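You operate a simulated robot arm through the tools that you are given. There is no shell and no other tool.

You run a simulated two-armed robot. Do the job below in one go: nothing can be reset, and whatever is moved stays where it is left.

## Task
Pump the header pot dry, pour the green jug in, shut the lid.
Fine: run it dry by the bleed tap, shut the tap, stop the pump, then pour the whole jug. The jug goes back; the blue jug stays.

It is judged by the outcome, as a careful person would: the job done as asked, and still so three seconds after it is handed in. It fails if anything else is knocked over, pushed out of place, dropped, spilled or broken. A push-on lid holds only when it is set on centred and level and pressed home; a screw cap is set on level and turned clockwise until tight.

## Robot
Two 7-joint arms with fingered hands on one trunk that stands fixed in place. Base frame: the origin is at the foot of the trunk, x ahead of it, y to its left, z up; the work surface is at about z = 0.7. Units: m, degrees, N and s.
The left shoulder is at [0.07, 0.157, 1.289], the right one opposite. With the tool pointing down near the work surface each hand reaches from about 0.1 to 0.84 m from the base axis, measured 20 degrees to its own side. Payload 5 kg a hand.
The tool frame of a hand sits at the grasp point between the pads (the TCP): z along the fingers, y along the line on which they close. The tips reach 0.031 m beyond it. The gripper opens to 0.156 m; its body begins 0.088 m behind the TCP. The gripper is a hand of 4 fingers: y runs from the thumb to the fingers, the wrist lies at [0, 0, -0.249] in the tool frame.
Orientation is that of the tool frame in the base frame, as a unit quaternion [w, x, y, z]. With the fingers straight down and closing along the base's y, the tool's x points along the base's -x, its y along +y and its z along -z.

## Interface
- The arms move only by the tool send_rows. It takes "left_steps", "right_steps" or both (then of equal length, played together; a hand with none holds still); each is a list of rows, each a list of 6 numbers: the shift along the base's x, y, z in m, then the turn, a rotation vector about the base's x, y, z in degrees. In form: [[x, y, z, wx, wy, wz], ...]. A call has 1 to 20 rows; each row is the pose to reach, as a shift and turn from the pose commanded when the call began. Each row takes 0.2 s and may step no farther than 0.05 m and 8.6 degrees from the row before; otherwise, the whole call is refused. Where a pose cannot be reached the arm comes as near as it can. A force on the tool above 70 N (or 10 N above the force at the start of the call, whichever is more), or a blocked arm, ends the call early, and 0.2 s more pass. In this call time passes only in rows, and 0.2 s behind the last. It gives the time, the measured TCP pose, the force on the tool (base axes), the opening and the grip force at its end, in the units of the frame above (readings bear some noise), with the torque about the TCP (base axes, N m) and any sound that the robot's microphone picked up, and new pictures: "show" is both (left out), scene, wrist or none (wrist: the cameras of the hands that moved).
- Cameras (640 x 400 px; columns grow to the right, rows downward): "scene" is now at [0.1285, -0.0256, 1.5058]; the picture's right is [-0.33, -0.94, -0.00], its down [-0.67, 0.23, -0.70] and it looks along [0.67, -0.23, -0.71] (base axes); focal length 264 px, centre (320, 200). "left" rides on the left gripper at [-0.072, 0.002, -0.111] in its tool frame; the picture's right is [-0.02, -1.00, 0.00], its down [0.84, -0.02, -0.55] and it looks along [0.54, -0.01, 0.84] (tool axes); focal length 234 px, centre (320, 200). "right" rides on the right gripper at [0.072, 0.002, -0.111] in its tool frame; the picture's right is [-0.02, 1.00, 0.00], its down [-0.84, -0.02, -0.54] and it looks along [-0.54, -0.01, 0.84] (tool axes); focal length 234 px, centre (320, 200). There is no depth. A picture from a camera that has moved, and an enlarged one, comes with that camera's place and axes in the base frame and with its lens.
- lift_body(by): slides the trunk up (or, below 0, down) by that many m; the arms and the scene camera ride with it, the base frame stays. It gives what a move gives, with no picture.
- move_fingers(finger1, finger2, finger3, thumb_bend, hand): sets how far each is bent, from 0 (flat) to 1 (curled in); at 0.3 the hand is open as for a grip, at 0.7 the pads meet at the TCP. One left out holds its place. A second passes; each finger stops where it meets its share of the squeeze, and holds until it gets a number again. It is the only way to open and close the hand. It gives what a move gives, with no picture; readings hold the bend of each and the force on the fingers (four entries, about 0 where the hand has none), thumb and palm.
- head_to(pan, tilt): turns the head with the scene camera to pan (to the left, within 86 degrees either way) and tilt (down, from -29 to 69), counted from straight ahead of the robot. It gives what a move gives, and a new picture of the scene camera.
- inspect(camera, box): a new picture of the part [left, top, right, bottom] of that camera's present view, enlarged. The clock stands still meanwhile.
- close_job(): hands the job in; it is judged then, once.

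Nothing tells you positions but the pictures and the camera data. Unless the task says otherwise, let go and move clear before handing in.

The tools are called after "Emit:" as name(argument=value, ...) on one line, values as JSON. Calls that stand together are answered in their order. send_rows: Moves the arms, as the interface text tells. Its arguments: {"type":"object","properties":{"left_steps":{"type":"array","items":{"type":"array","items":{"type":"number"}}},"right_steps":{"type":"array","items":{"type":"array","items":{"type":"number"}}},"show":{"type":"string","enum":["both","scene","wrist","none"]}},"required":[]} The other tools are called the same way: lift_body (by) moves the trunk up or down; move_fingers (finger1, finger2, finger3, thumb_bend, hand) moves the fingers one by one; head_to (pan, tilt) turns the head that bears the scene camera; inspect (camera, box) takes an enlarged picture of a part of a camera's view; close_job () hands the job in.

At the start:

```text
time_s: 0.0
left_position: [0.5979, 0.0407, 1.1985]
left_tool_rot: [0.0, 0.0, 1.0, 0.001]
left_wrist_force: [0.7, 1.2, 0.3]
left_ft_torque: [-0.02, 0.03, -0.02]
left_grip_width: 0.1558
left_grip_force: 0.1
left_shape: jaw
left_bend: [0.3, 0.3, 0.3, 0.3]
left_finger forces: [0.1, 0.1, 0.1, 0.0, 0.0, 0.0]
right_position: [0.4809, -0.3943, 1.2499]
right_tool_rot: [0.0, -0.001, 1.0, 0.0]
right_wrist_force: [0.6, 0.5, -0.3]
right_ft_torque: [-0.05, 0.02, -0.01]
right_grip_width: 0.1559
right_grip_force: 0.0
right_shape: jaw
right_bend: [0.3, 0.3, 0.3, 0.3]
right_finger forces: [0.1, 0.0, 0.1, 0.0, 0.0, 0.0]
trunk travel left (down, up): [-0.675, 0.265]
head pan, tilt (commanded): [-19.1, 45.2]
```

scene: 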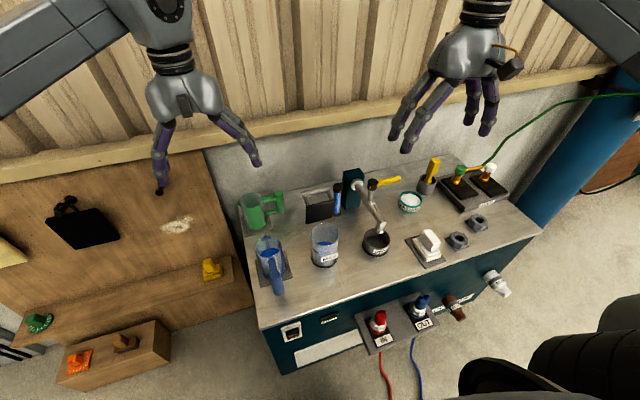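
right: 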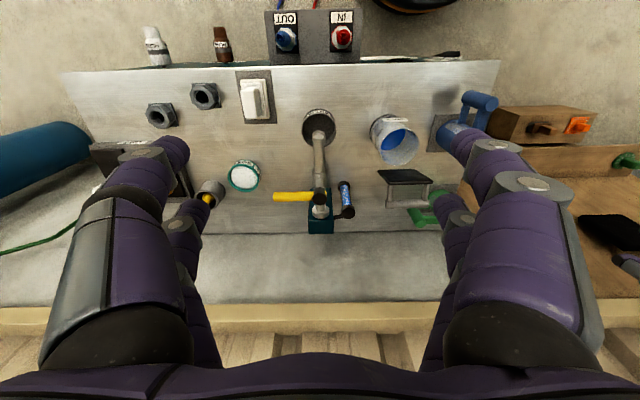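
left: 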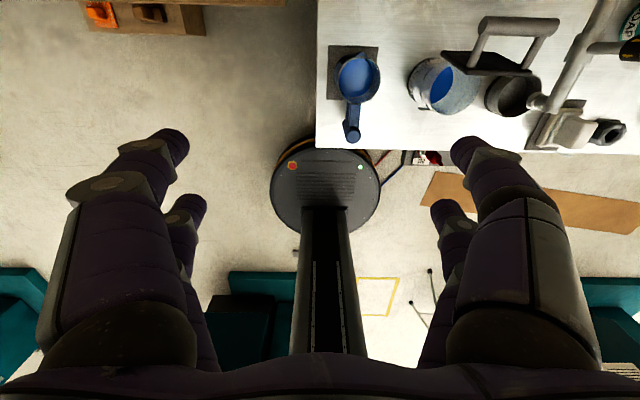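

I see a bench with a green jug, a blue jug, a pot, a black square lid-like plate, a spout with blue and yellow levers, a switch and other fittings. I'll look closer before moving.

Emit:
inspect(camera="scene", box=[230, 150, 410, 300])

Emit:
inspect(camera="scene", box=[370, 140, 530, 270])

Emit:
inspect(camera="scene", box=[250, 240, 530, 400])

Emit:
inspect(camera="right", box=[130, 60, 330, 240])

Emit:
inspect(camera="right", box=[260, 60, 510, 240])

Emit:
inspect(camera="left", box=[310, 0, 640, 170])

```text
2.67 times, centred on (320, 225) of scene
camera zoom: at [0.1285, -0.0256, 1.5058], right [-0.33, -0.94, 0.0], down [-0.67, 0.23, -0.7], along [0.67, -0.23, -0.71], focal length 705 px, centre (320, 133)
```

zoom: 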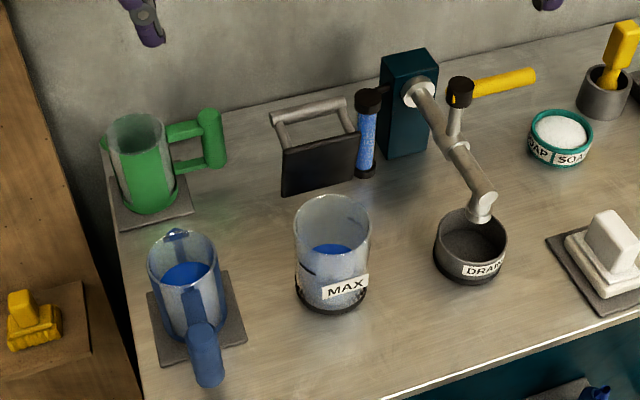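

```text
3.08 times, centred on (450, 205) of scene
camera zoom: at [0.1285, -0.0256, 1.5058], right [-0.33, -0.94, 0.0], down [-0.67, 0.23, -0.7], along [0.67, -0.23, -0.71], focal length 813 px, centre (-80, 185)
```

zoom: 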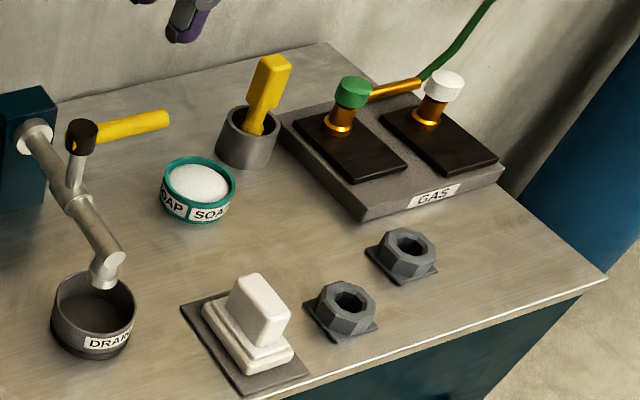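

```text
2.29 times, centred on (390, 320) of scene
camera zoom: at [0.1285, -0.0256, 1.5058], right [-0.33, -0.94, 0.0], down [-0.67, 0.23, -0.7], along [0.67, -0.23, -0.71], focal length 604 px, centre (160, -74)
```

zoom: 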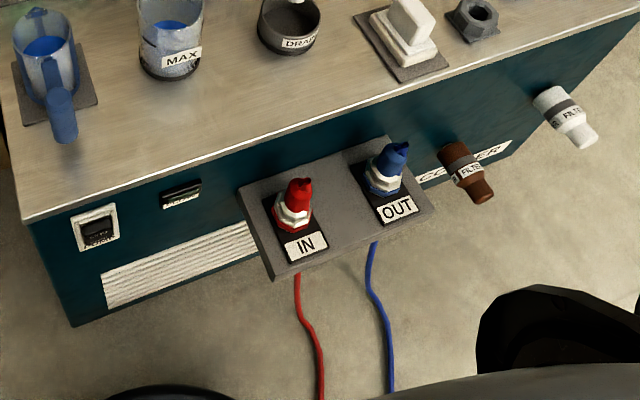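

```text
2.22 times, centred on (230, 150) of right
camera zoom: at [0.4076, -0.3942, 1.3619], right [0.02, 1.0, 0.0], down [0.84, -0.02, 0.54], along [0.54, -0.01, -0.84], focal length 520 px, centre (520, 311)
```

zoom: 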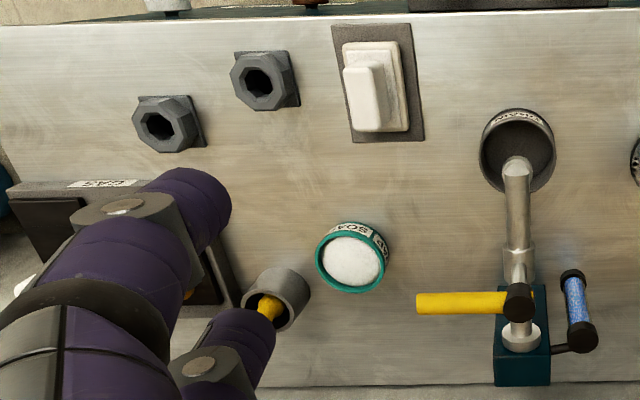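

```text
2.22 times, centred on (385, 150) of right
camera zoom: at [0.4076, -0.3942, 1.3619], right [0.02, 1.0, 0.0], down [0.84, -0.02, 0.54], along [0.54, -0.01, -0.84], focal length 520 px, centre (176, 311)
```

zoom: 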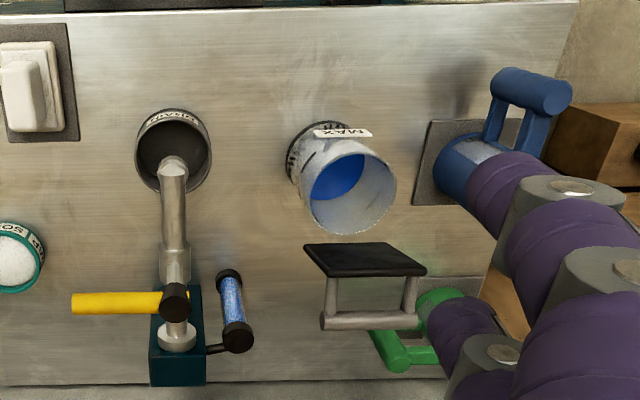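

```text
1.94 times, centred on (475, 85) of left
camera zoom: at [0.6707, 0.0426, 1.3078], right [0.02, -1.0, 0.0], down [-0.84, -0.02, 0.55], along [-0.54, -0.01, -0.84], focal length 454 px, centre (19, 423)
```

zoom: 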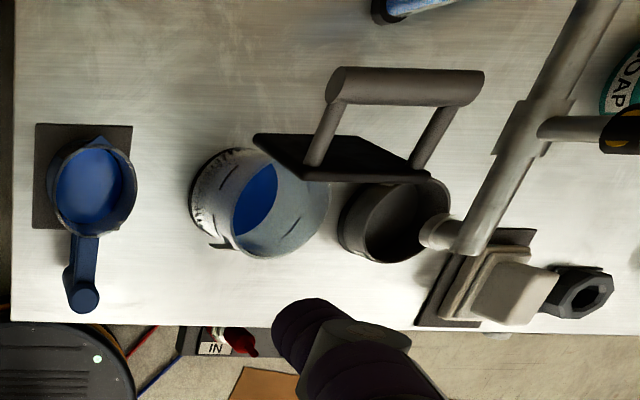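

The MAX pot looks like the header pot with its hinged lid standing open behind it. The spout over the DRAIN cup carries a yellow lever and a blue one. I need labels and details before touching anything.

Emit:
inspect(camera="scene", box=[270, 300, 350, 350])

Emit:
inspect(camera="scene", box=[330, 160, 410, 210])

Emit:
inspect(camera="scene", box=[400, 220, 464, 270])

Emit:
inspect(camera="scene", box=[290, 180, 370, 270])

Emit:
inspect(camera="scene", box=[230, 180, 310, 300])

Emit:
inspect(camera="scene", box=[350, 270, 520, 360])

Emit:
inspect(camera="scene", box=[0, 180, 250, 400])

```text
8.00 times, centred on (310, 325) of scene
camera zoom: at [0.1285, -0.0256, 1.5058], right [-0.33, -0.94, 0.0], down [-0.67, 0.23, -0.7], along [0.67, -0.23, -0.71], focal length 2115 px, centre (400, -800)
```

zoom: 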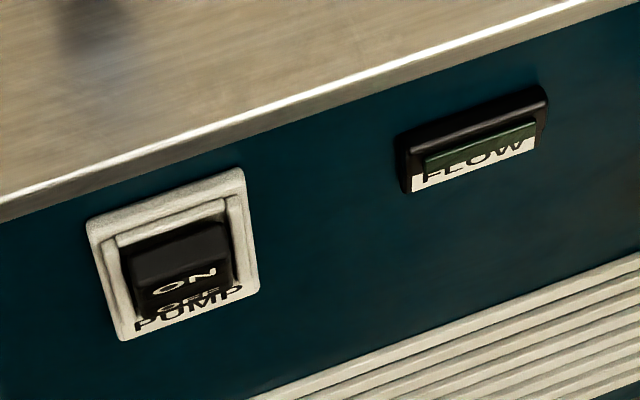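

```text
8.00 times, centred on (370, 185) of scene
camera zoom: at [0.1285, -0.0256, 1.5058], right [-0.33, -0.94, 0.0], down [-0.67, 0.23, -0.7], along [0.67, -0.23, -0.71], focal length 2115 px, centre (-80, 320)
```

zoom: 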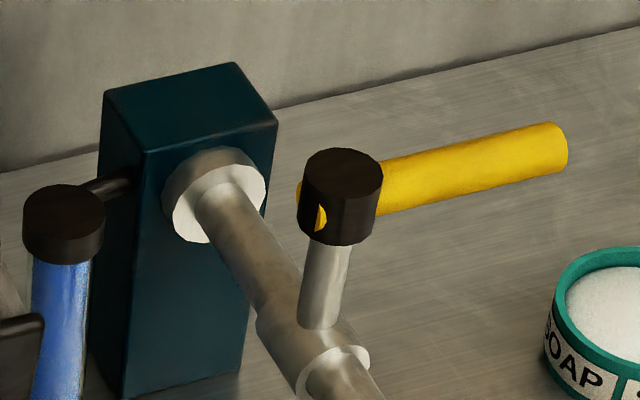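

```text
8.00 times, centred on (432, 245) of scene
camera zoom: at [0.1285, -0.0256, 1.5058], right [-0.33, -0.94, 0.0], down [-0.67, 0.23, -0.7], along [0.67, -0.23, -0.71], focal length 2115 px, centre (-576, -160)
```

zoom: 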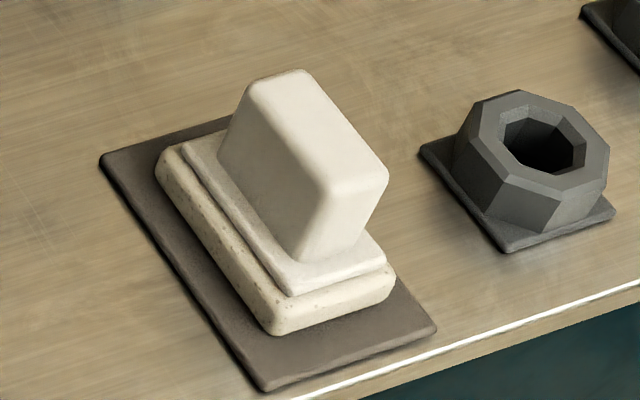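

```text
4.44 times, centred on (330, 225) of scene
camera zoom: at [0.1285, -0.0256, 1.5058], right [-0.33, -0.94, 0.0], down [-0.67, 0.23, -0.7], along [0.67, -0.23, -0.71], focal length 1175 px, centre (276, 89)
```

zoom: 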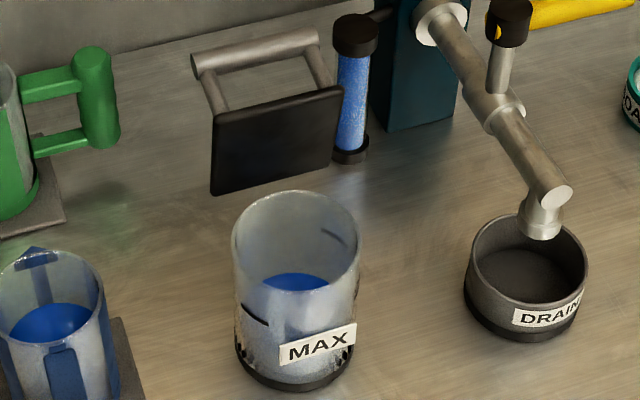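

```text
3.33 times, centred on (270, 240) of scene
camera zoom: at [0.1285, -0.0256, 1.5058], right [-0.33, -0.94, 0.0], down [-0.67, 0.23, -0.7], along [0.67, -0.23, -0.71], focal length 881 px, centre (487, 67)
```

zoom: 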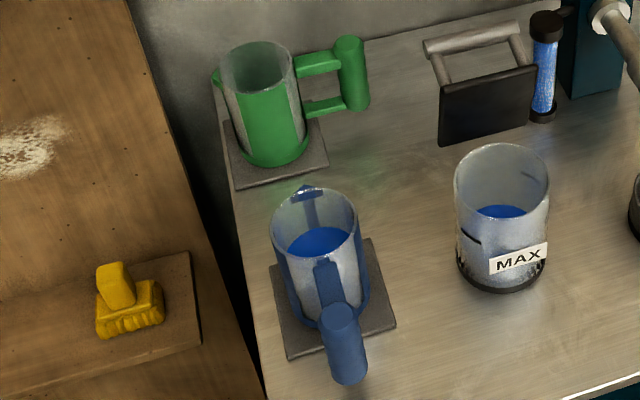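

```text
3.76 times, centred on (435, 315) of scene
camera zoom: at [0.1285, -0.0256, 1.5058], right [-0.33, -0.94, 0.0], down [-0.67, 0.23, -0.7], along [0.67, -0.23, -0.71], focal length 995 px, centre (-113, -233)
```

zoom: 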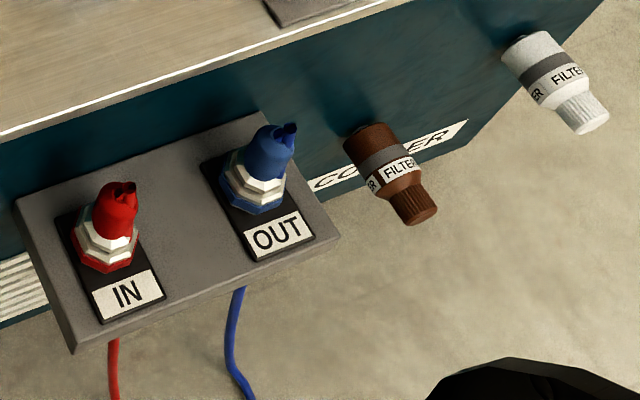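

```text
1.82 times, centred on (125, 290) of scene
camera zoom: at [0.1285, -0.0256, 1.5058], right [-0.33, -0.94, 0.0], down [-0.67, 0.23, -0.7], along [0.67, -0.23, -0.71], focal length 481 px, centre (674, 36)
```

zoom: 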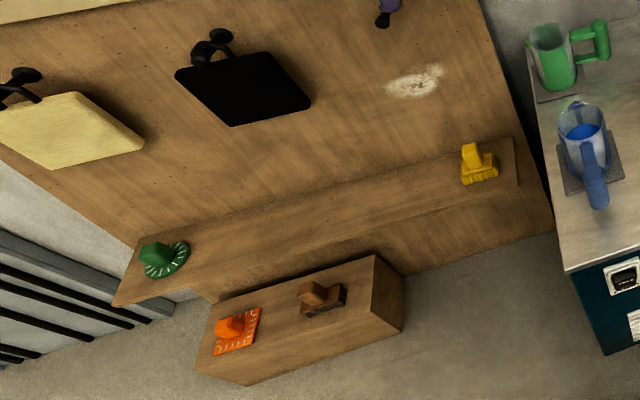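

The front panel carries a PUMP rocker and a FLOW lamp. Before planning grasps I want close looks at the green jug, the hands, the blue-handled item on the tower, and the rocker.

Emit:
inspect(camera="scene", box=[235, 185, 295, 235])

Emit:
inspect(camera="scene", box=[380, 0, 540, 160])

Emit:
inspect(camera="scene", box=[325, 160, 365, 225])

Emit:
inspect(camera="scene", box=[280, 318, 304, 344])

Emit:
inspect(camera="right", box=[270, 170, 370, 240])

Emit:
inspect(camera="scene", box=[295, 180, 350, 225])

```text
8.00 times, centred on (265, 210) of scene
camera zoom: at [0.1285, -0.0256, 1.5058], right [-0.33, -0.94, 0.0], down [-0.67, 0.23, -0.7], along [0.67, -0.23, -0.71], focal length 2115 px, centre (760, 120)
```

zoom: 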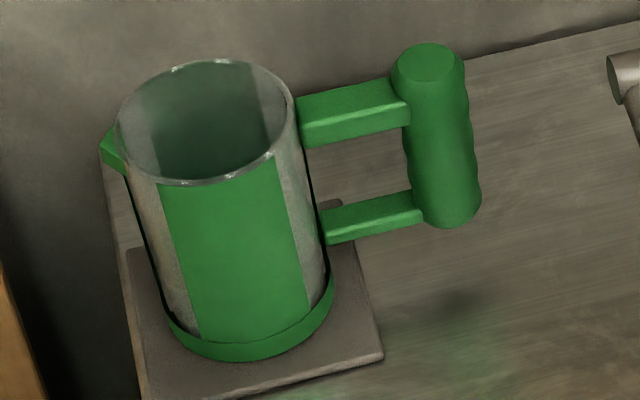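

```text
2.50 times, centred on (460, 80) of scene
camera zoom: at [0.1285, -0.0256, 1.5058], right [-0.33, -0.94, 0.0], down [-0.67, 0.23, -0.7], along [0.67, -0.23, -0.71], focal length 661 px, centre (-30, 500)
```

zoom: 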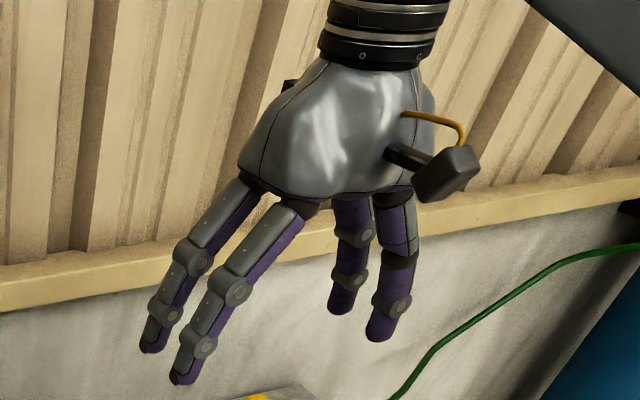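

```text
6.15 times, centred on (345, 192) of scene
camera zoom: at [0.1285, -0.0256, 1.5058], right [-0.33, -0.94, 0.0], down [-0.67, 0.23, -0.7], along [0.67, -0.23, -0.71], focal length 1627 px, centre (166, 246)
```

zoom: 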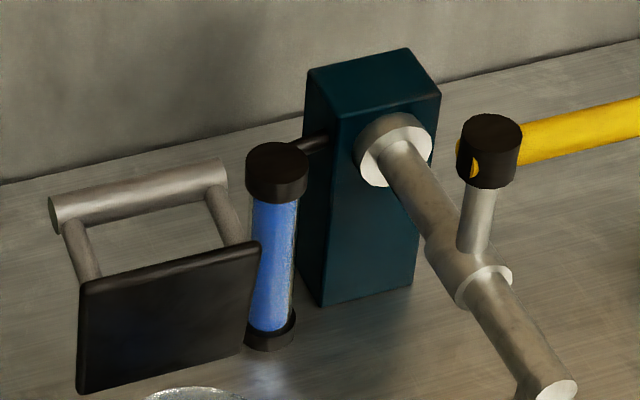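

```text
15.38 times, centred on (292, 331) of scene
camera zoom: at [0.1285, -0.0256, 1.5058], right [-0.33, -0.94, 0.0], down [-0.67, 0.23, -0.7], along [0.67, -0.23, -0.71], focal length 4067 px, centre (751, -1815)
```

zoom: 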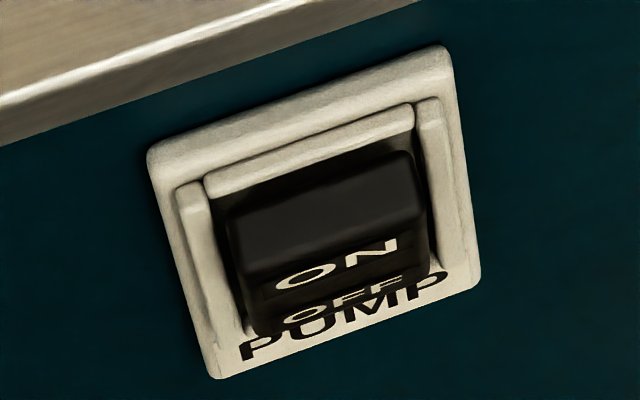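

```text
5.71 times, centred on (320, 205) of right
camera zoom: at [0.4076, -0.3942, 1.3619], right [0.02, 1.0, 0.0], down [0.84, -0.02, 0.54], along [0.54, -0.01, -0.84], focal length 1338 px, centre (320, 171)
```

zoom: 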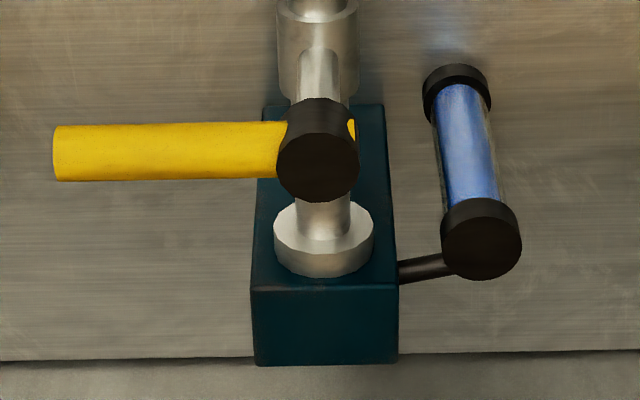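

```text
8.89 times, centred on (322, 202) of scene
camera zoom: at [0.1285, -0.0256, 1.5058], right [-0.33, -0.94, 0.0], down [-0.67, 0.23, -0.7], along [0.67, -0.23, -0.71], focal length 2350 px, centre (298, 178)
```

zoom: 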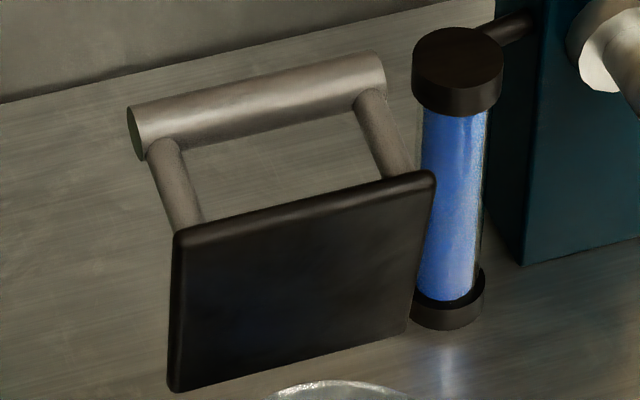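

The blue tube is a sight glass full of fluid, so the yellow lever on the spout is the bleed tap. Now I look at the hands' build by moving single fingers of the left hand in free air.

Emit:
move_fingers(hand="left", finger1=0.9)

Emit:
inspect(camera="left", box=[0, 0, 640, 400])

Emit:
inspect(camera="scene", box=[100, 0, 300, 220])

```text
time_s: 1.0
left_position: [0.598, 0.0408, 1.1972]
left_tool_rot: [0.0, 0.001, 1.0, 0.0]
left_wrist_force: [-0.2, -0.5, 0.5]
left_ft_torque: [-0.03, -0.01, 0.0]
left_grip_width: 0.0603
left_grip_force: 0.0
left_shape: fingers
left_bend: [0.9, 0.3, 0.3, 0.3]
left_finger forces: [0.1, 0.0, 0.1, 0.1, 0.0, 0.0]
right_position: [0.4797, -0.3948, 1.25]
right_tool_rot: [0.0, 0.0, 1.0, 0.0]
right_wrist_force: [-0.8, 0.0, -0.4]
right_ft_torque: [-0.01, -0.01, 0.0]
right_grip_width: 0.1559
right_grip_force: 0.0
right_shape: jaw
right_bend: [0.3, 0.3, 0.3, 0.3]
right_finger forces: [0.0, 0.0, 0.0, 0.1, 0.0, 0.0]
trunk travel left (down, up): [-0.675, 0.265]
head pan, tilt (commanded): [-19.1, 45.2]
```

```text
1.00 times, centred on (320, 200) of left (not enlarged: the box is as wide or as high as the picture)
camera zoom: at [0.6707, 0.0426, 1.3078], right [0.02, -1.0, 0.0], down [-0.84, -0.02, 0.55], along [-0.54, -0.01, -0.84], focal length 234 px, centre (320, 200)
```

zoom: 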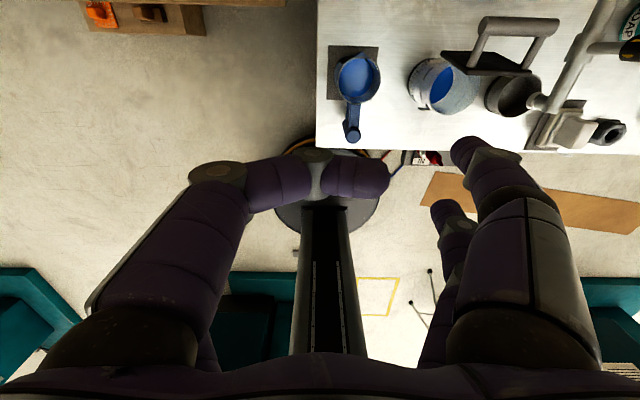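

```text
1.82 times, centred on (200, 110) of scene
camera zoom: at [0.1285, -0.0256, 1.5058], right [-0.33, -0.94, 0.0], down [-0.67, 0.23, -0.7], along [0.67, -0.23, -0.71], focal length 481 px, centre (538, 364)
```

zoom: 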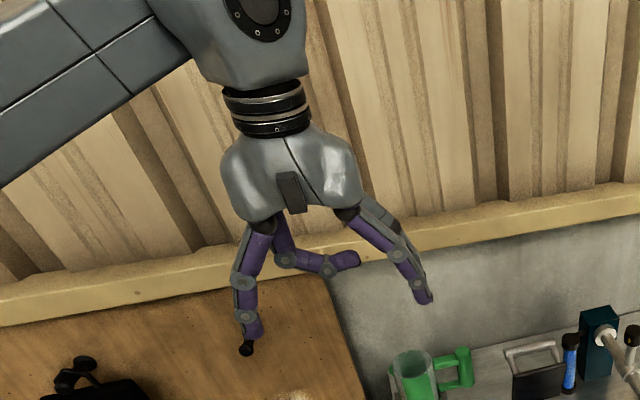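

Finger1 is the near digit on the +y side. I'll bend the others in turn to map them.

Emit:
move_fingers(hand="left", finger1=0.3, finger2=0.9)

Emit:
inspect(camera="left", box=[0, 0, 640, 400])

Emit:
move_fingers(hand="left", finger2=0.3, finger3=0.9)

Emit:
inspect(camera="left", box=[0, 0, 640, 400])

Emit:
move_fingers(hand="left", finger3=0.3, thumb_bend=0.9)

Emit:
inspect(camera="left", box=[0, 0, 640, 400])

```text
time_s: 2.0
left_position: [0.5986, 0.0409, 1.1976]
left_tool_rot: [0.0, -0.001, 1.0, 0.0]
left_wrist_force: [0.2, -0.7, -0.6]
left_ft_torque: [0.02, -0.03, -0.03]
left_grip_width: 0.1596
left_grip_force: 0.1
left_shape: fingers
left_bend: [0.3, 0.9, 0.3, 0.3]
left_finger forces: [0.0, 0.1, 0.0, 0.1, 0.0, 0.1]
right_position: [0.4793, -0.3945, 1.2507]
right_tool_rot: [0.0, 0.001, 1.0, 0.0]
right_wrist_force: [0.2, -0.4, 0.0]
right_ft_torque: [-0.01, 0.02, 0.02]
right_grip_width: 0.156
right_grip_force: 0.0
right_shape: jaw
right_bend: [0.3, 0.3, 0.3, 0.3]
right_finger forces: [0.0, 0.0, 0.0, 0.0, 0.0, 0.0]
trunk travel left (down, up): [-0.675, 0.265]
head pan, tilt (commanded): [-19.1, 45.2]
```

```text
1.00 times, centred on (320, 200) of left (not enlarged: the box is as wide or as high as the picture)
camera zoom: at [0.6707, 0.0426, 1.3078], right [0.02, -1.0, 0.0], down [-0.84, -0.02, 0.55], along [-0.54, -0.01, -0.84], focal length 234 px, centre (320, 200)
```

zoom: 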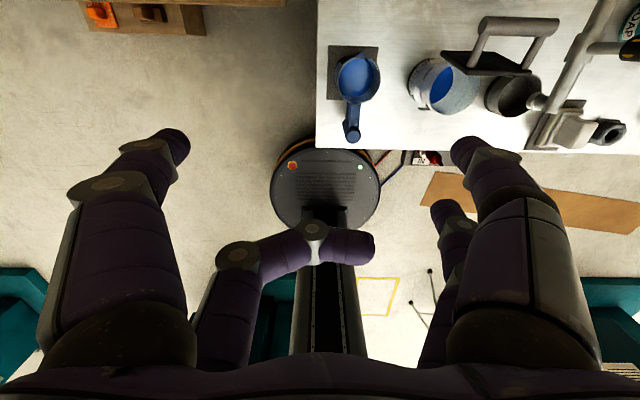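

```text
time_s: 3.0
left_position: [0.5979, 0.0414, 1.1976]
left_tool_rot: [0.001, -0.001, 1.0, 0.0]
left_wrist_force: [0.5, -0.8, -0.8]
left_ft_torque: [-0.03, -0.02, 0.01]
left_grip_width: 0.1599
left_grip_force: 0.1
left_shape: fingers
left_bend: [0.3, 0.3, 0.9, 0.3]
left_finger forces: [0.0, 0.0, 0.1, 0.0, 0.0, 0.0]
right_position: [0.4793, -0.395, 1.2505]
right_tool_rot: [0.0, 0.0, 1.0, 0.0]
right_wrist_force: [1.0, 0.1, 0.3]
right_ft_torque: [0.01, -0.02, -0.01]
right_grip_width: 0.156
right_grip_force: 0.2
right_shape: jaw
right_bend: [0.3, 0.3, 0.3, 0.3]
right_finger forces: [0.0, 0.0, 0.0, 0.0, 0.0, 0.0]
trunk travel left (down, up): [-0.675, 0.265]
head pan, tilt (commanded): [-19.1, 45.2]
```

```text
1.00 times, centred on (320, 200) of left (not enlarged: the box is as wide or as high as the picture)
camera zoom: at [0.6707, 0.0426, 1.3078], right [0.02, -1.0, 0.0], down [-0.84, -0.02, 0.55], along [-0.54, -0.01, -0.84], focal length 234 px, centre (320, 200)
```

zoom: 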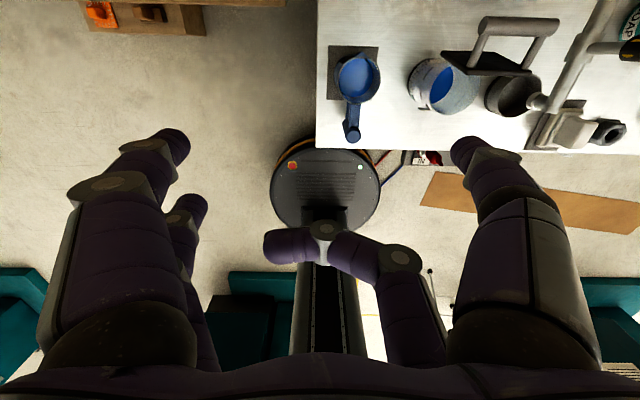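

```text
time_s: 4.0
left_position: [0.5972, 0.0397, 1.1971]
left_tool_rot: [0.0, 0.0, 1.0, 0.0]
left_wrist_force: [0.3, 0.4, 0.3]
left_ft_torque: [0.0, -0.01, 0.0]
left_grip_width: 0.0533
left_grip_force: 0.1
left_shape: fingers
left_bend: [0.3, 0.3, 0.3, 0.9]
left_finger forces: [0.0, 0.0, 0.0, 0.1, 0.0, 0.0]
right_position: [0.4787, -0.3943, 1.2504]
right_tool_rot: [0.0, 0.001, 1.0, 0.0]
right_wrist_force: [-0.3, 0.3, -0.3]
right_ft_torque: [0.01, -0.02, 0.0]
right_grip_width: 0.1557
right_grip_force: 0.0
right_shape: jaw
right_bend: [0.3, 0.3, 0.3, 0.3]
right_finger forces: [0.1, 0.0, 0.0, 0.0, 0.0, 0.0]
trunk travel left (down, up): [-0.675, 0.265]
head pan, tilt (commanded): [-19.1, 45.2]
```

```text
1.00 times, centred on (320, 200) of left (not enlarged: the box is as wide or as high as the picture)
camera zoom: at [0.6707, 0.0426, 1.3078], right [0.02, -1.0, 0.0], down [-0.84, -0.02, 0.55], along [-0.54, -0.01, -0.84], focal length 234 px, centre (320, 200)
```

zoom: 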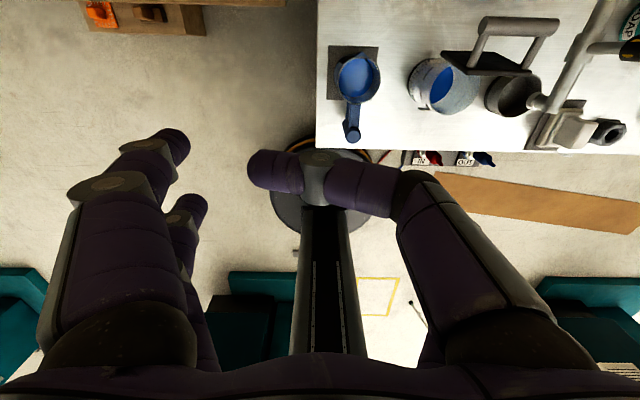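

The hand is two opposed pairs: finger1–thumb on one tool-x side, finger2–finger3 on the other. I'll open the left hand again and lower the trunk by 0.2 m for reach and a better look at the front panel.

Emit:
move_fingers(hand="left", thumb_bend=0.3)

Emit:
lift_body(by=-0.2)

Emit:
head_to(pan=-19, tilt=50)

```text
time_s: 5.0
left_position: [0.5983, 0.0407, 1.1977]
left_tool_rot: [0.0, 0.0, 1.0, 0.0]
left_wrist_force: [0.9, 0.2, 0.3]
left_ft_torque: [0.03, -0.01, -0.04]
left_grip_width: 0.1598
left_grip_force: 0.0
left_shape: fingers
left_bend: [0.3, 0.3, 0.3, 0.3]
left_finger forces: [0.0, 0.1, 0.0, 0.0, 0.0, 0.0]
right_position: [0.4786, -0.3943, 1.251]
right_tool_rot: [0.0, 0.0, 1.0, 0.0]
right_wrist_force: [0.1, -0.2, 0.1]
right_ft_torque: [0.0, 0.0, 0.01]
right_grip_width: 0.1557
right_grip_force: 0.0
right_shape: jaw
right_bend: [0.3, 0.3, 0.3, 0.3]
right_finger forces: [0.0, 0.0, 0.1, 0.1, 0.0, 0.0]
trunk travel left (down, up): [-0.675, 0.265]
head pan, tilt (commanded): [-19.1, 45.2]
```

```text
time_s: 7.2
left_position: [0.5969, 0.0405, 0.9978]
left_tool_rot: [0.0, 0.0, 1.0, 0.001]
left_wrist_force: [0.6, 0.2, -0.9]
left_ft_torque: [-0.01, 0.0, 0.01]
left_grip_width: 0.1594
left_grip_force: 0.1
left_shape: fingers
left_bend: [0.3, 0.3, 0.3, 0.3]
left_finger forces: [0.1, 0.0, 0.0, 0.0, 0.0, 0.0]
right_position: [0.479, -0.3941, 1.0511]
right_tool_rot: [0.001, 0.0, 1.0, 0.0]
right_wrist_force: [0.2, 0.1, 0.8]
right_ft_torque: [-0.01, 0.01, -0.04]
right_grip_width: 0.1558
right_grip_force: 0.1
right_shape: jaw
right_bend: [0.3, 0.3, 0.3, 0.3]
right_finger forces: [0.0, 0.1, 0.0, 0.1, 0.1, 0.0]
trunk travel left (down, up): [-0.475, 0.465]
head pan, tilt (commanded): [-19.1, 45.2]
```

```text
time_s: 7.8
left_position: [0.5985, 0.042, 0.9979]
left_tool_rot: [0.0, 0.0, 1.0, -0.001]
left_wrist_force: [0.0, -0.1, -0.4]
left_ft_torque: [-0.03, -0.01, 0.04]
left_grip_width: 0.1597
left_grip_force: 0.0
left_shape: fingers
left_bend: [0.3, 0.3, 0.3, 0.3]
left_finger forces: [0.0, 0.0, 0.0, 0.1, 0.1, 0.0]
right_position: [0.4799, -0.3942, 1.051]
right_tool_rot: [-0.001, 0.0, 1.0, 0.0]
right_wrist_force: [0.4, -0.1, 0.1]
right_ft_torque: [0.01, -0.02, 0.0]
right_grip_width: 0.156
right_grip_force: 0.0
right_shape: jaw
right_bend: [0.3, 0.3, 0.3, 0.3]
right_finger forces: [0.0, 0.0, 0.0, 0.1, 0.1, 0.0]
trunk travel left (down, up): [-0.475, 0.465]
head pan, tilt (commanded): [-19.0, 50.0]
camera scene: at [0.1247, -0.0241, 1.2992], right [-0.33, -0.95, 0.0], down [-0.72, 0.25, -0.64], along [0.61, -0.21, -0.77], focal length 264 px, centre (320, 200)
```

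scene: 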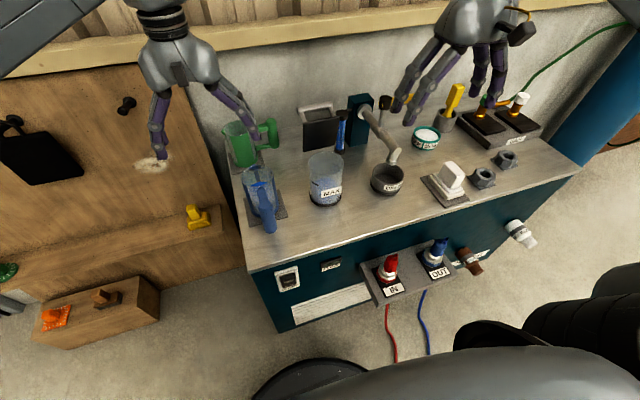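

Emit:
inspect(camera="scene", box=[265, 255, 355, 305])

Emit:
inspect(camera="scene", box=[210, 90, 350, 240])

Emit:
inspect(camera="scene", box=[330, 70, 450, 200])

Emit:
inspect(camera="right", box=[0, 0, 640, 400])

Emit:
inspect(camera="left", box=[0, 0, 640, 400])

```text
7.11 times, centred on (310, 280) of scene
camera zoom: at [0.1247, -0.0241, 1.2992], right [-0.33, -0.95, 0.0], down [-0.72, 0.25, -0.64], along [0.61, -0.21, -0.77], focal length 1880 px, centre (391, -369)
```

zoom: 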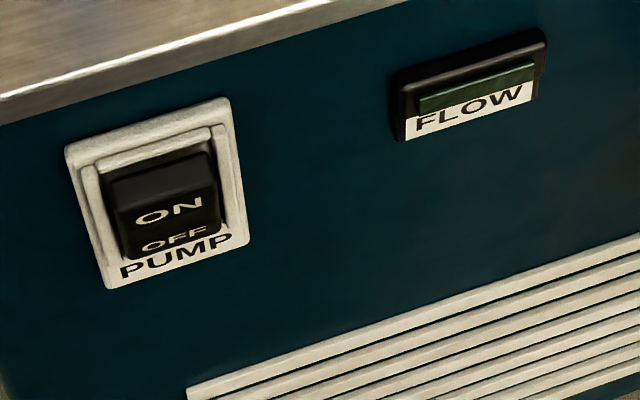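

```text
2.67 times, centred on (280, 165) of scene
camera zoom: at [0.1247, -0.0241, 1.2992], right [-0.33, -0.95, 0.0], down [-0.72, 0.25, -0.64], along [0.61, -0.21, -0.77], focal length 705 px, centre (427, 293)
```

zoom: 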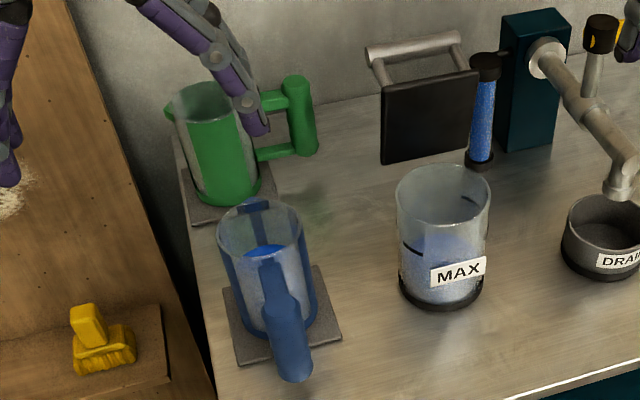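

```text
3.08 times, centred on (390, 135) of scene
camera zoom: at [0.1247, -0.0241, 1.2992], right [-0.33, -0.95, 0.0], down [-0.72, 0.25, -0.64], along [0.61, -0.21, -0.77], focal length 813 px, centre (105, 400)
```

zoom: 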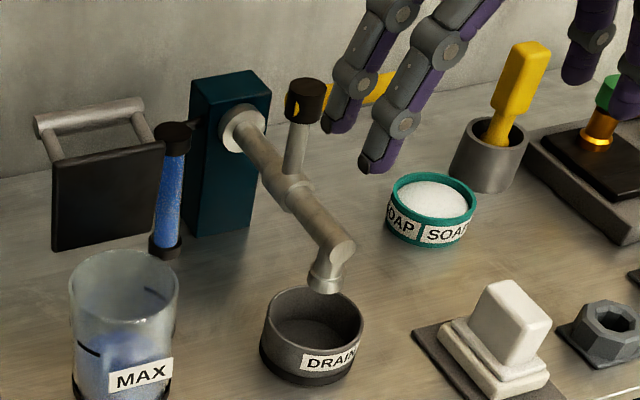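

```text
1.00 times, centred on (320, 200) of right (not enlarged: the box is as wide or as high as the picture)
camera zoom: at [0.4076, -0.3942, 1.162], right [0.02, 1.0, 0.0], down [0.84, -0.02, 0.54], along [0.54, -0.01, -0.84], focal length 234 px, centre (320, 200)
```

zoom: 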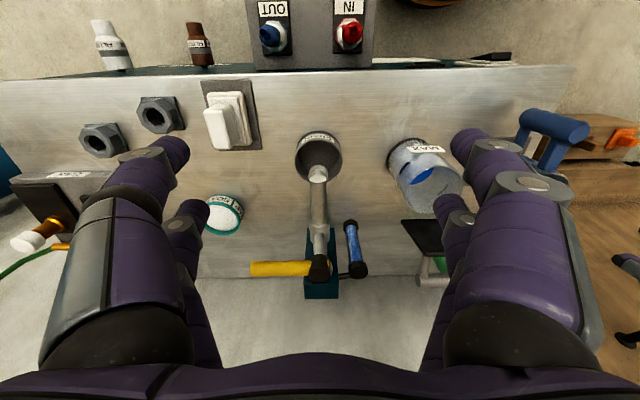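

```text
1.00 times, centred on (320, 200) of left (not enlarged: the box is as wide or as high as the picture)
camera zoom: at [0.6707, 0.0426, 1.1078], right [0.02, -1.0, 0.0], down [-0.84, -0.02, 0.55], along [-0.54, -0.01, -0.84], focal length 234 px, centre (320, 200)
```

zoom: 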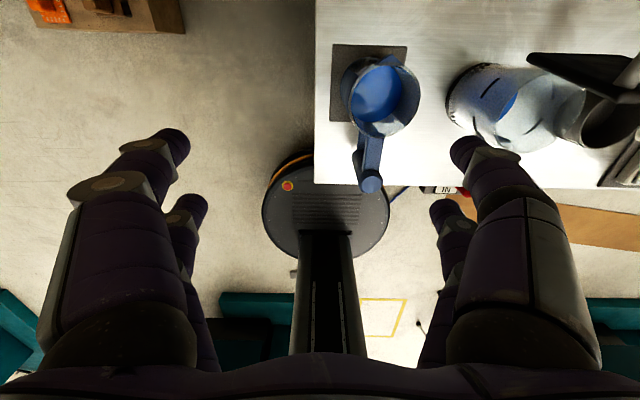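

The rocker's top edge stands proud and there is no pump sound or flow, so I take the pump to be OFF. The yellow lever pivots at about (0.683, -0.40, 0.92) and points to -y, across the pipe, so I take the tap to be shut. I'll close the right fist as a poker and bring it to the far (+x) side of the lever.

Emit:
move_fingers(hand="right", finger1=0.7, finger2=0.7, finger3=0.7, thumb_bend=0.7)

Emit:
send_rows(right_steps=[[0.03, -0.01, 0, 0, 0, 0], [0.06, -0.02, 0, 0, 0, 0], [0.09, -0.03, 0, 0, 0, 0], [0.12, -0.04, 0, 0, 0, 0], [0.15, -0.05, 0, 0, 0, 0], [0.18, -0.06, 0, 0, 0, 0], [0.21, -0.07, 0, 0, 0, 0], [0.24, -0.076, 0, 0, 0, 0], [0.28, -0.076, 0, 0, 0, 0], [0.285, -0.076, -0.02, 0, 0, 0]], show="both")

```text
time_s: 8.8
left_position: [0.5976, 0.0401, 0.9974]
left_tool_rot: [0.0, 0.0, 1.0, 0.0]
left_wrist_force: [-0.2, -0.5, -0.4]
left_ft_torque: [0.0, -0.01, -0.01]
left_grip_width: 0.1595
left_grip_force: 0.0
left_shape: fingers
left_bend: [0.3, 0.3, 0.3, 0.3]
left_finger forces: [0.1, 0.0, 0.0, 0.0, 0.1, 0.1]
right_position: [0.4796, -0.3954, 1.0508]
right_tool_rot: [0.0, 0.001, 1.0, -0.001]
right_wrist_force: [0.8, 0.4, -0.1]
right_ft_torque: [0.01, 0.0, 0.02]
right_grip_width: 0.0047
right_grip_force: 0.0
right_shape: fingers
right_bend: [0.7, 0.7, 0.7, 0.7]
right_finger forces: [0.1, 0.0, 0.0, 0.0, 0.1, 0.1]
trunk travel left (down, up): [-0.475, 0.465]
head pan, tilt (commanded): [-19.0, 50.0]
```

```text
time_s: 11.0
left_position: [0.5974, 0.0397, 0.998]
left_tool_rot: [0.0, 0.0, 1.0, 0.0]
left_wrist_force: [-0.1, -0.4, 0.7]
left_ft_torque: [0.09, 0.01, 0.01]
left_grip_width: 0.1594
left_grip_force: 0.2
left_shape: fingers
left_bend: [0.3, 0.3, 0.3, 0.3]
left_finger forces: [0.0, 0.0, 0.0, 0.0, 0.0, 0.1]
right_position: [0.7641, -0.4727, 1.0295]
right_tool_rot: [-0.001, -0.001, 1.0, 0.0]
right_wrist_force: [0.2, -0.7, 0.4]
right_ft_torque: [0.08, 0.04, 0.0]
right_grip_width: 0.0047
right_grip_force: 0.0
right_shape: fingers
right_bend: [0.7, 0.7, 0.7, 0.7]
right_finger forces: [0.0, 0.0, 0.1, 0.0, 0.0, 0.1]
trunk travel left (down, up): [-0.475, 0.465]
head pan, tilt (commanded): [-19.0, 50.0]
camera scene: at [0.1244, -0.0262, 1.2992], right [-0.33, -0.95, 0.0], down [-0.72, 0.25, -0.64], along [0.61, -0.21, -0.77], focal length 264 px, centre (320, 200)
camera right: at [0.6927, -0.4726, 1.1402], right [0.02, 1.0, 0.0], down [0.84, -0.02, 0.54], along [0.54, -0.01, -0.84], focal length 234 px, centre (320, 200)
```

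scene: 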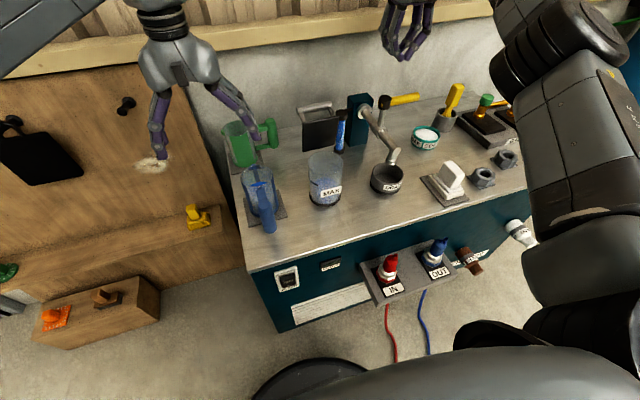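
right: 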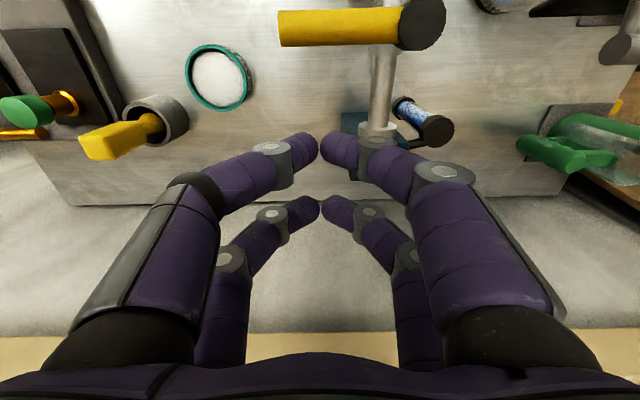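

The lever centre line is near x=0.678 with its tip at y≈-0.49. I lower beside it and push gently toward -x to see whether it swings that way.

Emit:
send_rows(right_steps=[[0, 0, -0.04, 0, 0, 0], [0, 0, -0.08, 0, 0, 0], [0, 0, -0.105, 0, 0, 0], [-0.02, 0, -0.105, 0, 0, 0], [-0.035, 0, -0.105, 0, 0, 0], [-0.045, 0, -0.105, 0, 0, 0], [-0.055, 0, -0.105, 0, 0, 0], [-0.065, 0, -0.105, 0, 0, 0]], show="both")

```text
time_s: 12.8
left_position: [0.5976, 0.0405, 0.9972]
left_tool_rot: [0.0, 0.0, 1.0, 0.0]
left_wrist_force: [-0.2, 0.7, 0.5]
left_ft_torque: [0.01, 0.0, 0.02]
left_grip_width: 0.1593
left_grip_force: 0.0
left_shape: fingers
left_bend: [0.3, 0.3, 0.3, 0.3]
left_finger forces: [0.0, 0.0, 0.1, 0.0, 0.0, 0.0]
right_position: [0.7007, -0.47, 0.9258]
right_tool_rot: [0.0, 0.0, 1.0, 0.001]
right_wrist_force: [2.7, 0.0, 1.4]
right_ft_torque: [0.03, 0.04, -0.1]
right_grip_width: 0.0041
right_grip_force: 1.2
right_shape: fingers
right_bend: [0.7, 0.7, 0.7, 0.7]
right_finger forces: [2.3, 0.1, 0.0, 0.0, 0.0, 0.1]
trunk travel left (down, up): [-0.475, 0.465]
head pan, tilt (commanded): [-19.0, 50.0]
camera scene: at [0.1248, -0.024, 1.2992], right [-0.33, -0.95, 0.0], down [-0.72, 0.25, -0.64], along [0.61, -0.21, -0.77], focal length 264 px, centre (320, 200)
camera right: at [0.6279, -0.4697, 1.0369], right [0.02, 1.0, 0.0], down [0.84, -0.02, 0.54], along [0.54, -0.01, -0.84], focal length 234 px, centre (320, 200)
```

scene: 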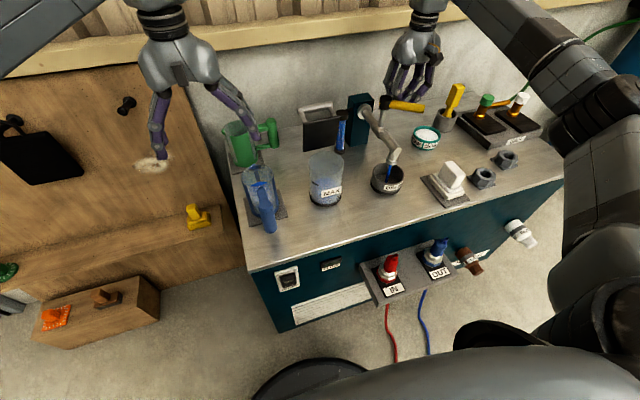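
right: 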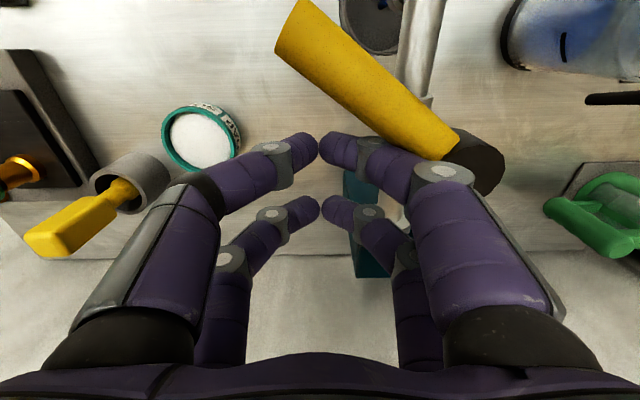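

The lever swings easily and something blue already shows at the spout. I look closer at the spout, cup and FLOW lamp.

Emit:
inspect(camera="scene", box=[350, 80, 450, 200])

Emit:
inspect(camera="scene", box=[265, 255, 355, 305])

Emit:
inspect(camera="scene", box=[290, 130, 380, 220])

```text
3.33 times, centred on (400, 140) of scene
camera zoom: at [0.1248, -0.024, 1.2992], right [-0.33, -0.95, 0.0], down [-0.72, 0.25, -0.64], along [0.61, -0.21, -0.77], focal length 881 px, centre (53, 400)
```

zoom: 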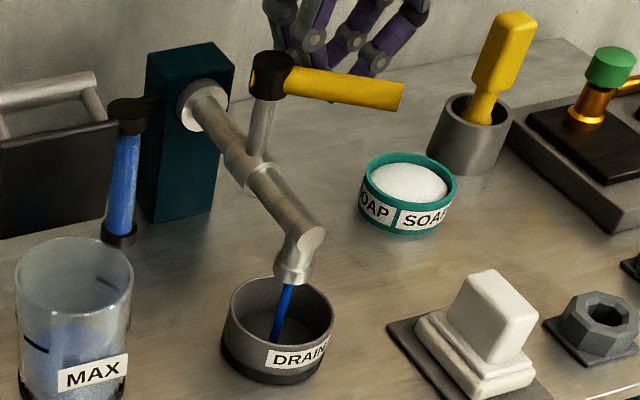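

```text
7.11 times, centred on (310, 280) of scene
camera zoom: at [0.1248, -0.024, 1.2992], right [-0.33, -0.95, 0.0], down [-0.72, 0.25, -0.64], along [0.61, -0.21, -0.77], focal length 1880 px, centre (391, -369)
```

zoom: 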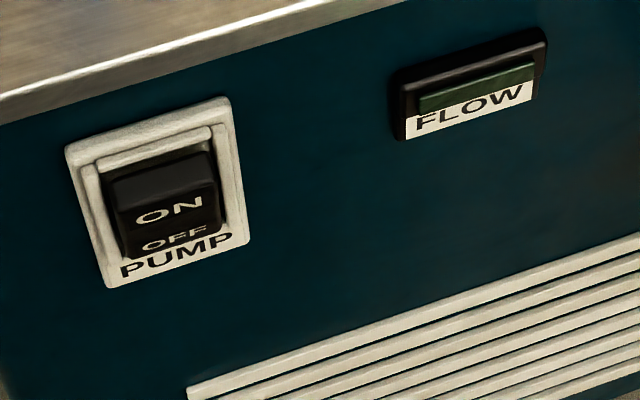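

```text
4.44 times, centred on (335, 175) of scene
camera zoom: at [0.1248, -0.024, 1.2992], right [-0.33, -0.95, 0.0], down [-0.72, 0.25, -0.64], along [0.61, -0.21, -0.77], focal length 1175 px, centre (253, 311)
```

zoom: 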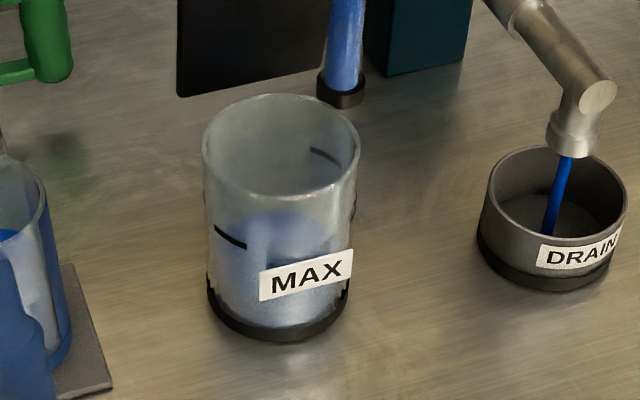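

The tap is passing blue fluid into the DRAIN cup. I carry on swinging the lever around to line up with the pipe.

Emit:
send_rows(right_steps=[[-0.015, -0.003, 0, 0, 0, 0], [-0.03, -0.003, 0, 0, 0, 0], [-0.043, 0.001, 0, 0, 0, 0], [-0.056, 0.008, 0, 0, 0, 0], [-0.068, 0.017, 0, 0, 0, 0], [-0.078, 0.028, 0, 0, 0, 0], [-0.085, 0.038, 0, 0, 0, 0]], show="both")

Emit:
inspect(camera="scene", box=[290, 80, 450, 220])

Emit:
inspect(camera="scene", box=[265, 255, 355, 305])

```text
time_s: 14.4
left_position: [0.5993, 0.0361, 0.9968]
left_tool_rot: [-0.001, 0.0, 1.0, 0.003]
left_wrist_force: [-0.5, -0.2, 0.9]
left_ft_torque: [-0.01, -0.02, 0.03]
left_grip_width: 0.1596
left_grip_force: 0.1
left_shape: fingers
left_bend: [0.3, 0.3, 0.3, 0.3]
left_finger forces: [0.0, 0.1, 0.0, 0.0, 0.1, 0.0]
right_position: [0.6172, -0.4416, 0.9263]
right_tool_rot: [0.004, 0.006, 1.0, 0.0]
right_wrist_force: [31.7, -49.2, 31.1]
right_ft_torque: [1.29, 0.24, -0.85]
right_grip_width: 0.0002
right_grip_force: 28.8
right_shape: fingers
right_bend: [0.7, 0.71, 0.66, 0.68]
right_finger forces: [34.3, 23.9, 0.0, 0.0, 0.0, 0.0]
trunk travel left (down, up): [-0.475, 0.465]
head pan, tilt (commanded): [-19.0, 50.0]
camera scene: at [0.1267, -0.0298, 1.2995], right [-0.33, -0.94, 0.0], down [-0.72, 0.25, -0.64], along [0.61, -0.21, -0.77], focal length 264 px, centre (320, 200)
camera right: at [0.5448, -0.4404, 1.0374], right [0.04, 1.0, 0.0], down [0.83, -0.03, 0.55], along [0.55, -0.02, -0.83], focal length 234 px, centre (320, 200)
```

scene: 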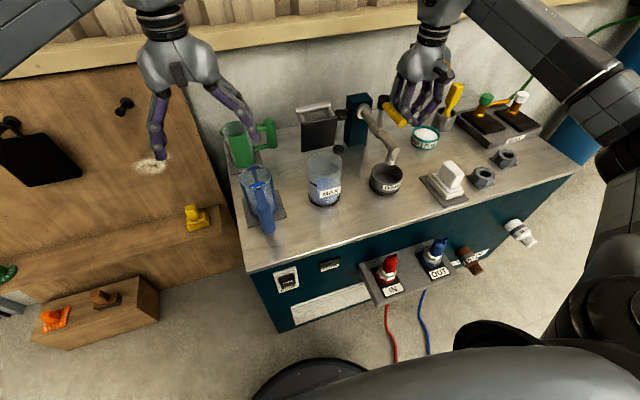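
right: 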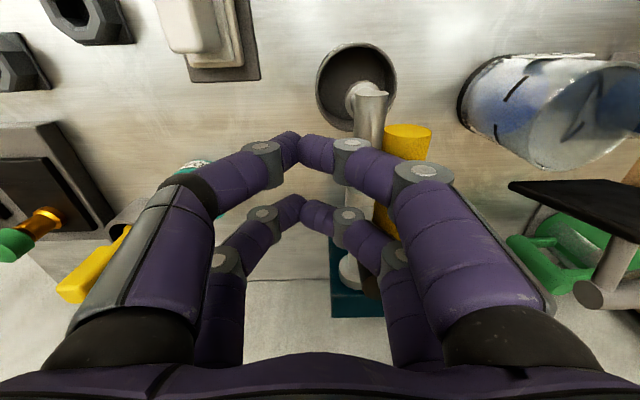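

```text
2.86 times, centred on (370, 150) of scene
camera zoom: at [0.1267, -0.0298, 1.2995], right [-0.33, -0.94, 0.0], down [-0.72, 0.25, -0.64], along [0.61, -0.21, -0.77], focal length 755 px, centre (177, 343)
```

zoom: 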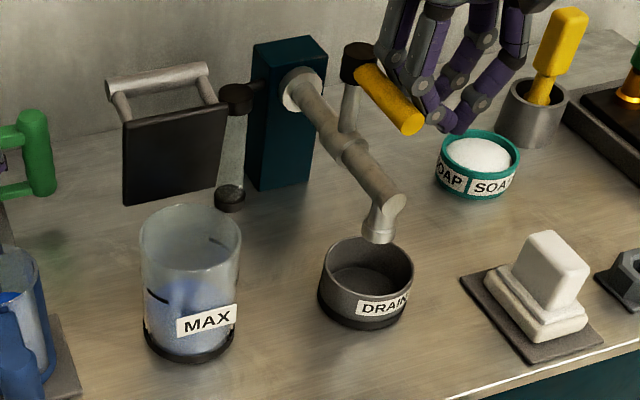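

```text
7.11 times, centred on (310, 280) of scene
camera zoom: at [0.1267, -0.0298, 1.2995], right [-0.33, -0.94, 0.0], down [-0.72, 0.25, -0.64], along [0.61, -0.21, -0.77], focal length 1880 px, centre (391, -369)
```

zoom: 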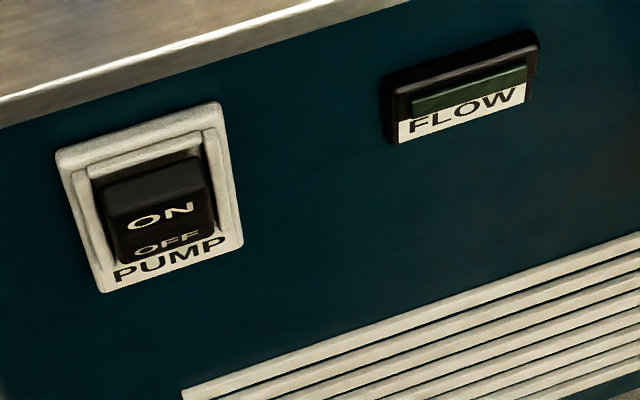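

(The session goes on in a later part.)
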